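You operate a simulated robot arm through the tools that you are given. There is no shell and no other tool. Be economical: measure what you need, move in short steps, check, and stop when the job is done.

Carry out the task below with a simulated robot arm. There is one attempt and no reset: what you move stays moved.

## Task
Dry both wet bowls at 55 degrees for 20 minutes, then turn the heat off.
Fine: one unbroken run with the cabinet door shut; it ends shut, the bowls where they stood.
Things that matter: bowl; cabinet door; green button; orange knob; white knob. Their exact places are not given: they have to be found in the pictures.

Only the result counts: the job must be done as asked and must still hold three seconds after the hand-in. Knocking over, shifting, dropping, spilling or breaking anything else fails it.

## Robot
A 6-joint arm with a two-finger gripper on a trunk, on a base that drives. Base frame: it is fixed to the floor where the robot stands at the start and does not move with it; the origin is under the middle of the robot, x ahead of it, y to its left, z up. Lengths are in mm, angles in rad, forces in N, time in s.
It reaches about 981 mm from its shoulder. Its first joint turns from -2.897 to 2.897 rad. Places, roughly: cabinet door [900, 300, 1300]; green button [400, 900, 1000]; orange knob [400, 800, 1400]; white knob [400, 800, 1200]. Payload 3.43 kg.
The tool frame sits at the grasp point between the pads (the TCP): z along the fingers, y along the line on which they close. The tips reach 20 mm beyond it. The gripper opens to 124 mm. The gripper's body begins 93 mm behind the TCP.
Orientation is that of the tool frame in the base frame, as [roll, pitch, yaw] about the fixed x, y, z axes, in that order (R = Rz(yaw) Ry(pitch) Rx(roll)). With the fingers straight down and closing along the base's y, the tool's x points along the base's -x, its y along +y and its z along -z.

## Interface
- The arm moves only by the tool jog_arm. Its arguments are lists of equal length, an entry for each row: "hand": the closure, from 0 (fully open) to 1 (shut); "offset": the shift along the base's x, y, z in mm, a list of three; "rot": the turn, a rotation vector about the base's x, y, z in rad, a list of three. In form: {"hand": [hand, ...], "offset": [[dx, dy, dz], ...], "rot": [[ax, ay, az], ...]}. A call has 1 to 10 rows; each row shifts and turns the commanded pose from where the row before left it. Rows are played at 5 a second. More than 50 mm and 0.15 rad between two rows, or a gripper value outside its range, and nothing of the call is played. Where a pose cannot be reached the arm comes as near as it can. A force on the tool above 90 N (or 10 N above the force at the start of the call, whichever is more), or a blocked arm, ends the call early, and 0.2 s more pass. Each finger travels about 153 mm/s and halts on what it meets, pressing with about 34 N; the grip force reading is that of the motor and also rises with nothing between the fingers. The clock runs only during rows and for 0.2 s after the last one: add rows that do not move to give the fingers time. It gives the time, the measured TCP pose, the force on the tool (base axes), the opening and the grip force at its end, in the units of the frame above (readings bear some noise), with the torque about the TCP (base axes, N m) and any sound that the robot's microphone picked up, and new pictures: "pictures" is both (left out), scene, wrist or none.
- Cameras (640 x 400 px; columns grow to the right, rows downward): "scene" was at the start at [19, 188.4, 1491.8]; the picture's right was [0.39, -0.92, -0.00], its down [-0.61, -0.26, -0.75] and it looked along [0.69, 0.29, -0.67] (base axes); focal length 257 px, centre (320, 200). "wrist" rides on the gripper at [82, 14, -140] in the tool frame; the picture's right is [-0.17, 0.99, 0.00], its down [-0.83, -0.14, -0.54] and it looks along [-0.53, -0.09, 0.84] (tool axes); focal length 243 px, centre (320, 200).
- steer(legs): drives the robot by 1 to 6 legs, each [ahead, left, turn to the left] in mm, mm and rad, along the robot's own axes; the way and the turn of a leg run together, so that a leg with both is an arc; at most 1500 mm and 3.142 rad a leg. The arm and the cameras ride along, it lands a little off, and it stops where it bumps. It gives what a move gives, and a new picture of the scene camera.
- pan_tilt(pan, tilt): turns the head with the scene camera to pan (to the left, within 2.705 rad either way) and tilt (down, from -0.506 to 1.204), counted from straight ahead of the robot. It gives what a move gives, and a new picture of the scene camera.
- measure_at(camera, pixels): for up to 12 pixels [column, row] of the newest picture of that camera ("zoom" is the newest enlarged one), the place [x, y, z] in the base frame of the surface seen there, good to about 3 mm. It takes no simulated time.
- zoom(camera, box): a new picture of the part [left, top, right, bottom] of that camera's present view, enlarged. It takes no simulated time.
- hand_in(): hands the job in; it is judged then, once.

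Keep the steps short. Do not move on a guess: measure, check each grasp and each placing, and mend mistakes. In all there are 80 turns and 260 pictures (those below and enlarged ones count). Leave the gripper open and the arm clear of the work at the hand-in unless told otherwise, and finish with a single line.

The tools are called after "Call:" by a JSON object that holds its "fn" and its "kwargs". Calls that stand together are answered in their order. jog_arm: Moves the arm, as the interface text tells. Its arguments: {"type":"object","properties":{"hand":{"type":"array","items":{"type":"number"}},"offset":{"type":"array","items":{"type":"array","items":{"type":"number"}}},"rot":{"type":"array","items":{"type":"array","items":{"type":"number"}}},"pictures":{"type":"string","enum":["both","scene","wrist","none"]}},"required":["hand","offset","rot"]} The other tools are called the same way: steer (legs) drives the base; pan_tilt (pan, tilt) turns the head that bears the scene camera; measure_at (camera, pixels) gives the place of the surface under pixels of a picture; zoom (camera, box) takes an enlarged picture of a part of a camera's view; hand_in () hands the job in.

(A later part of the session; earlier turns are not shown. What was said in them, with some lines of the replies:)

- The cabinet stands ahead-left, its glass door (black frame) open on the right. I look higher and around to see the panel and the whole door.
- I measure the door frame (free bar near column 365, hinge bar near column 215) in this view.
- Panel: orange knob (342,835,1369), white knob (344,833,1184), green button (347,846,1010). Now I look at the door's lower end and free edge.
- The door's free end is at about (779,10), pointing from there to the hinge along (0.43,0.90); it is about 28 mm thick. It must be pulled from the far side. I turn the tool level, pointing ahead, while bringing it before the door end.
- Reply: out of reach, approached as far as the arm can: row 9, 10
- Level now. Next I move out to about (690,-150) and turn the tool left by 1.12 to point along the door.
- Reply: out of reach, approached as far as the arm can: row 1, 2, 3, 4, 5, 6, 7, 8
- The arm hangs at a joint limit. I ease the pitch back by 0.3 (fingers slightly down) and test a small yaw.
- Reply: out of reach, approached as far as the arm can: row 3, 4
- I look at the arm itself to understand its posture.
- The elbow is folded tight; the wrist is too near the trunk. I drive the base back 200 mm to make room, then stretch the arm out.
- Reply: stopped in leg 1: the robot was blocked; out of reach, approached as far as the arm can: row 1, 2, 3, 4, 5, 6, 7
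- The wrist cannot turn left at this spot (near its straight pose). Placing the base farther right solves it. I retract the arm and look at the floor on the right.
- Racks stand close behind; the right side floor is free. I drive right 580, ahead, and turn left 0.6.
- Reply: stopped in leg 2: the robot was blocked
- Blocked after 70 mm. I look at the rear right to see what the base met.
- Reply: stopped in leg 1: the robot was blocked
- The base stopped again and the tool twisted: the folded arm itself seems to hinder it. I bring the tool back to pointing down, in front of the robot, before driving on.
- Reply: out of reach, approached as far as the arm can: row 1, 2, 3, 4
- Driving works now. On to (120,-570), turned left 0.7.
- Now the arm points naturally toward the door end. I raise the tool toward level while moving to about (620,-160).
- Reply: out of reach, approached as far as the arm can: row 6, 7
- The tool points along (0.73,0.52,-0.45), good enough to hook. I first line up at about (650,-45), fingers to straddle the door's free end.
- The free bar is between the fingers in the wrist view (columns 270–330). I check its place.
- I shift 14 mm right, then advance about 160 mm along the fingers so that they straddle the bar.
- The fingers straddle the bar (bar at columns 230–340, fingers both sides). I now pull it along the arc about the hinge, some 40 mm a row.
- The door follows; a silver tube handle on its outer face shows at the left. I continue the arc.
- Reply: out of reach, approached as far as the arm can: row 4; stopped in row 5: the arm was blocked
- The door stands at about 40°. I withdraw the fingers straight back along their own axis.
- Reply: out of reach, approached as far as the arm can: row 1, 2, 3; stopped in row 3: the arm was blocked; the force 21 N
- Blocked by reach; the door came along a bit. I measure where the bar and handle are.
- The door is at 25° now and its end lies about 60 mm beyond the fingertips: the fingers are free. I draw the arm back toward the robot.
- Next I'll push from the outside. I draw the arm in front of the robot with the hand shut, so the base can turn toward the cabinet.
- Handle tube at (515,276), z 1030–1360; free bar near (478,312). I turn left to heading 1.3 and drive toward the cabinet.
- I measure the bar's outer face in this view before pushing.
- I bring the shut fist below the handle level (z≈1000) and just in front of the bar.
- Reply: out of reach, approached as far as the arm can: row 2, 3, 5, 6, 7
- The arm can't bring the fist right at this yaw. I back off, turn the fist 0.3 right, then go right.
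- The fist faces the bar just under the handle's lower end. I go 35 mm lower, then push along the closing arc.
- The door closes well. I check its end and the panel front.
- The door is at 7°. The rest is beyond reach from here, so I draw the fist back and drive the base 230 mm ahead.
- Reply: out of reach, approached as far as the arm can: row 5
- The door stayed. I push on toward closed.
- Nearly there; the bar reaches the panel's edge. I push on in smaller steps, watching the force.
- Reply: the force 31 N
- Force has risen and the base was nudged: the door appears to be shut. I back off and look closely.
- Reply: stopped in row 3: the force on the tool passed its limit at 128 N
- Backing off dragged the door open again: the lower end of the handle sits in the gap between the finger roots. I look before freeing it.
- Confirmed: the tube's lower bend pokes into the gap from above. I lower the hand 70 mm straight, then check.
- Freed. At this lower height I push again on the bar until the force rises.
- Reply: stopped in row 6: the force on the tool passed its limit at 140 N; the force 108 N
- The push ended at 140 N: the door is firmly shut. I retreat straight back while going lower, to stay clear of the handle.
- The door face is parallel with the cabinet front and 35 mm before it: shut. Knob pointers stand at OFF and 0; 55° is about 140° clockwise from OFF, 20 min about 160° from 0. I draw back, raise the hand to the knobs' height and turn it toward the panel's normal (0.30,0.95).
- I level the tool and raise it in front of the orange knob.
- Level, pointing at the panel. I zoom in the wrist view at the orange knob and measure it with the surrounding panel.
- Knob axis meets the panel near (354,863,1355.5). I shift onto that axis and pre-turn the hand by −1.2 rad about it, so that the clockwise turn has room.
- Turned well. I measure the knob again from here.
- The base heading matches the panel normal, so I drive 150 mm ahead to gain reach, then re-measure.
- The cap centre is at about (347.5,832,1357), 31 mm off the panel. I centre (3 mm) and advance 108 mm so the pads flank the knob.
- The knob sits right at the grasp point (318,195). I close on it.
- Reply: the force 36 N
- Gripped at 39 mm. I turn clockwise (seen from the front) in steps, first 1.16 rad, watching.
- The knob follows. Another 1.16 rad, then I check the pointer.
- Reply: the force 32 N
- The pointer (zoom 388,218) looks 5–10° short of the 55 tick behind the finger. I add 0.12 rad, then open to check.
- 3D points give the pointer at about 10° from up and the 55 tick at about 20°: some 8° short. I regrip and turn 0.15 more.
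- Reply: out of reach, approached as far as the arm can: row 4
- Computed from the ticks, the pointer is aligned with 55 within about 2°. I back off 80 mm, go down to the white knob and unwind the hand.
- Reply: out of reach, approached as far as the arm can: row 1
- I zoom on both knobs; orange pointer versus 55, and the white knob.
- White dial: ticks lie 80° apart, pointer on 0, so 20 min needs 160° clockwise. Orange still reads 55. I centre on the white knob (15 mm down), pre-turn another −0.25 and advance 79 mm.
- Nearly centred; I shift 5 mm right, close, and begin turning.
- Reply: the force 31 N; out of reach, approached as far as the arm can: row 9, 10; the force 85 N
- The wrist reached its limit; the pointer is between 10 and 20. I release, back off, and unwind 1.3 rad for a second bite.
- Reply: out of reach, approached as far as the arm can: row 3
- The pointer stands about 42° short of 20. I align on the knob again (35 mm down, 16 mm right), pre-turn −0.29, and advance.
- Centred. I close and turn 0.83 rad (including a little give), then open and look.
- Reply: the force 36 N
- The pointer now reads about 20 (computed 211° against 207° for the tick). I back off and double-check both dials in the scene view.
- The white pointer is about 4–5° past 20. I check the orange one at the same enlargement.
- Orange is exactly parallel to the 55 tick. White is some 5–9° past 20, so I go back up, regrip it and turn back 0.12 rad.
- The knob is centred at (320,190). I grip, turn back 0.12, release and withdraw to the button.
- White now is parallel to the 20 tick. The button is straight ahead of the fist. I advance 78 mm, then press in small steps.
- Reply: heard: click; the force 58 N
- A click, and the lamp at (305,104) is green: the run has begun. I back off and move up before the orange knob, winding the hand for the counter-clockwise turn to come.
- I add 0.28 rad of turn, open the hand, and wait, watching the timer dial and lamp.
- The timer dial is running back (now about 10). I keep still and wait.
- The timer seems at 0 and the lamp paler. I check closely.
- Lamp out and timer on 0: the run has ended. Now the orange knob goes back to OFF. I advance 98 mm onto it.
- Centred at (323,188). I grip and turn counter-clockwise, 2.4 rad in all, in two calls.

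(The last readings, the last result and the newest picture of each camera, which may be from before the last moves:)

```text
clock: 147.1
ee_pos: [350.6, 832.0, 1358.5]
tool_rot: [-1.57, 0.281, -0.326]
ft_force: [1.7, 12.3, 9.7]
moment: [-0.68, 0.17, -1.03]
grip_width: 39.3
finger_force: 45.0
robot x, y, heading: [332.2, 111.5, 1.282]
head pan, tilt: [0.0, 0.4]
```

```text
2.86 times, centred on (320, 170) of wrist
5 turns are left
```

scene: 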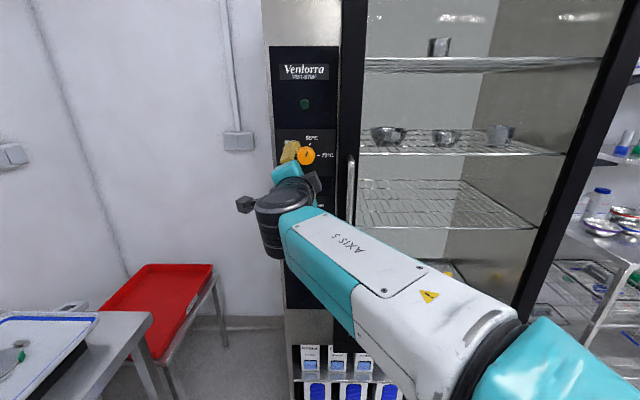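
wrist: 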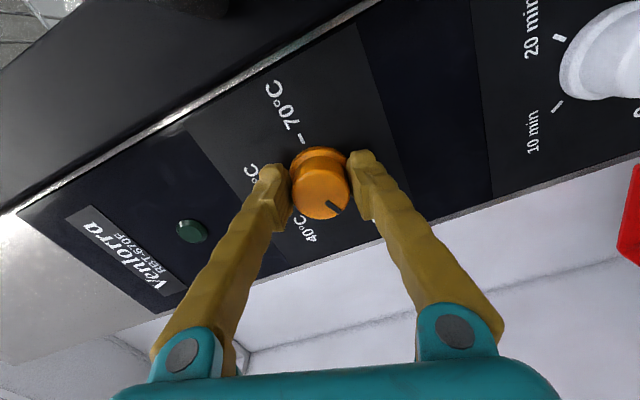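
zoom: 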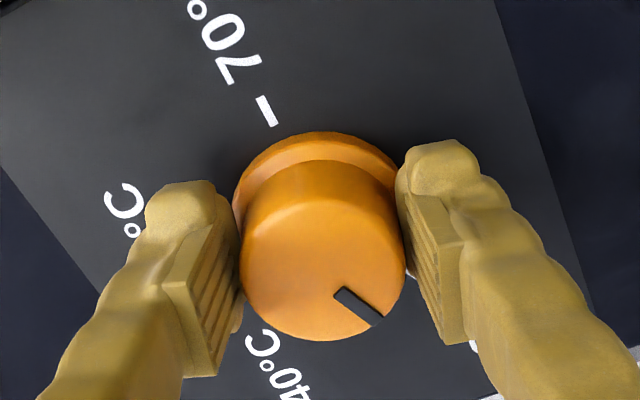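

The pointer computes about 8° short of OFF. I turn 0.135 more, release and withdraw clear.

Call:
{"fn": "jog_arm", "kwargs": {"hand": [1, 1, 0.6, 0.3, 0.3, 0.3, 0.3, 0.3], "offset": [[0, 0, 0], [0, 0, 0], [0, 0, 0], [0, 0, 0], [-14, -43, 0], [-14, -43, 0], [-14, -43, 0], [0, 0, -45]], "rot": [[-0.041, -0.1286, 0], [0, 0, 0], [0, 0, 0], [0, 0, 0], [0, 0, 0], [0, 0, 0], [0, 0, 0], [0, 0, 0]], "pictures": "both"}}

Call:
{"fn": "zoom", "kwargs": {"camera": "wrist", "box": [200, 60, 380, 200]}}

Call:
{"fn": "zoom", "kwargs": {"camera": "scene", "box": [280, 130, 330, 180]}}

```text
clock: 148.9
ee_pos: [302.8, 701.2, 1311.3]
tool_rot: [-1.566, 0.144, -0.318]
ft_force: [-1.7, 1.4, -3.6]
moment: [0.44, -0.15, -0.22]
grip_width: 86.8
finger_force: 0.0
robot x, y, heading: [333.2, 107.1, 1.275]
head pan, tilt: [0.0, 0.4]
```

scene: 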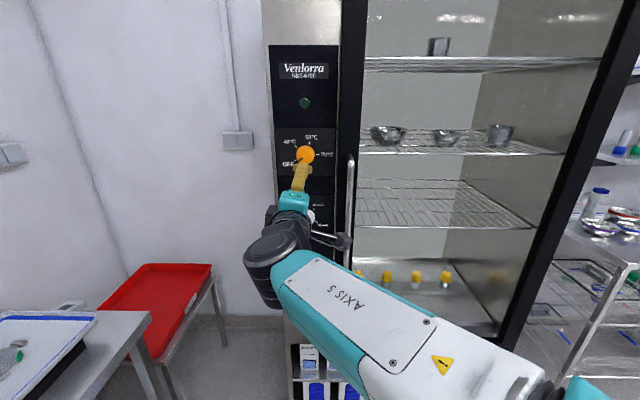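
wrist: 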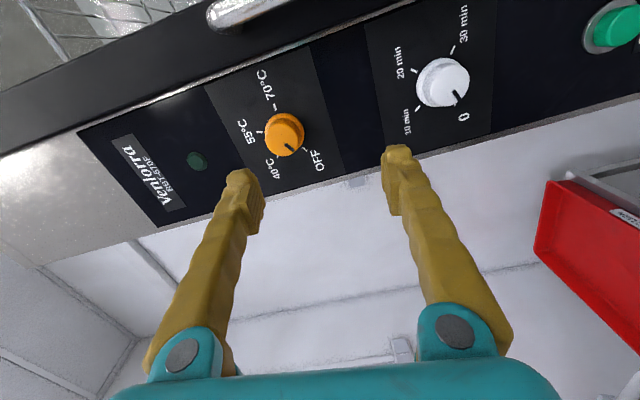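

```text
2.86 times, centred on (290, 130) of wrist
```

zoom: 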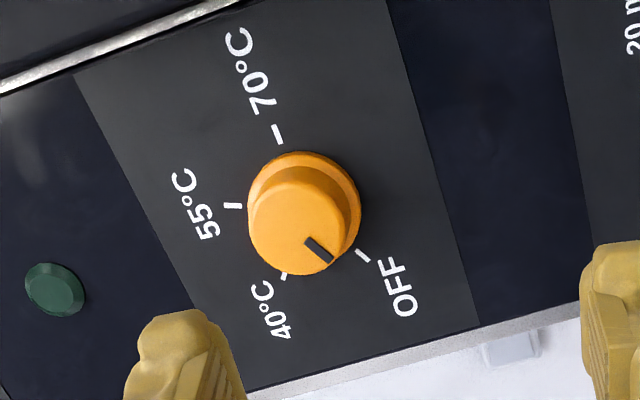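

```text
8.00 times, centred on (305, 155) of scene
4 turns are left
```

zoom: 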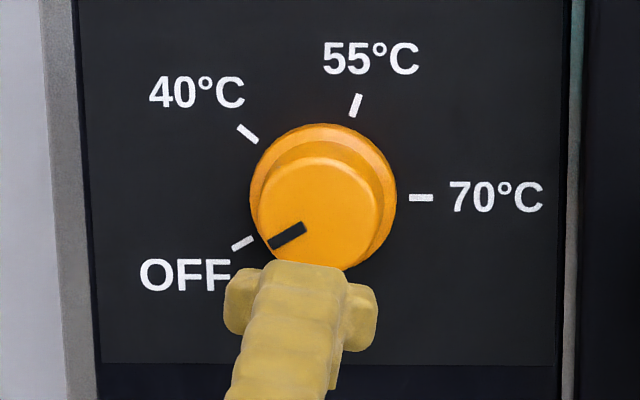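

The orange pointer is parallel with the OFF tick, timer at 0, lamp out, door shut. I open the hand fully and withdraw a bit further, straight back.

Call:
{"fn": "jog_arm", "kwargs": {"hand": [0.2, 0.1, 0, 0, 0], "offset": [[-10, -32, 0], [-10, -32, 0], [-10, -32, 0], [0, 0, 0], [0, 0, 0]], "rot": [[0, 0, 0], [0, 0, 0], [0, 0, 0], [0, 0, 0], [0, 0, 0]], "pictures": "scene"}}

```text
clock: 150.1
ee_pos: [284.6, 603.2, 1316.1]
tool_rot: [-1.564, 0.152, -0.319]
ft_force: [3.6, -5.0, -7.5]
moment: [0.98, -0.29, 0.6]
grip_width: 124.3
finger_force: 0.1
robot x, y, heading: [328.0, 105.0, 1.28]
head pan, tilt: [0.0, 0.4]
3 turns are left
```

scene: 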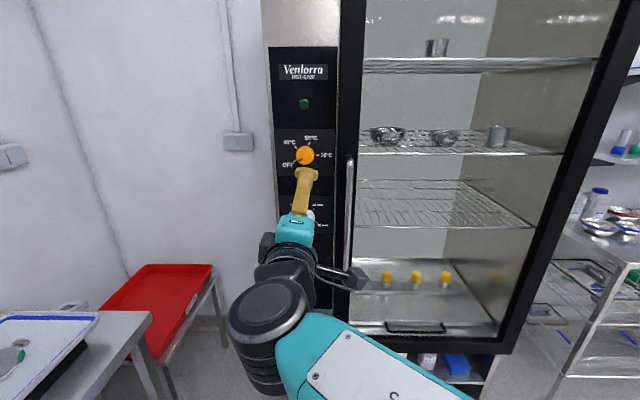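

Everything is as asked: door shut, bowls in place, run finished, heat at OFF, arm clear and hand open. I hand in.

Call:
{"fn": "hand_in", "kwargs": {}}

```text
The job is handed in.
```

The bowls were dried in one unbroken run at 55 °C for 20 min with the door shut; the heat is now off, the door is still shut and the bowls were not touched.
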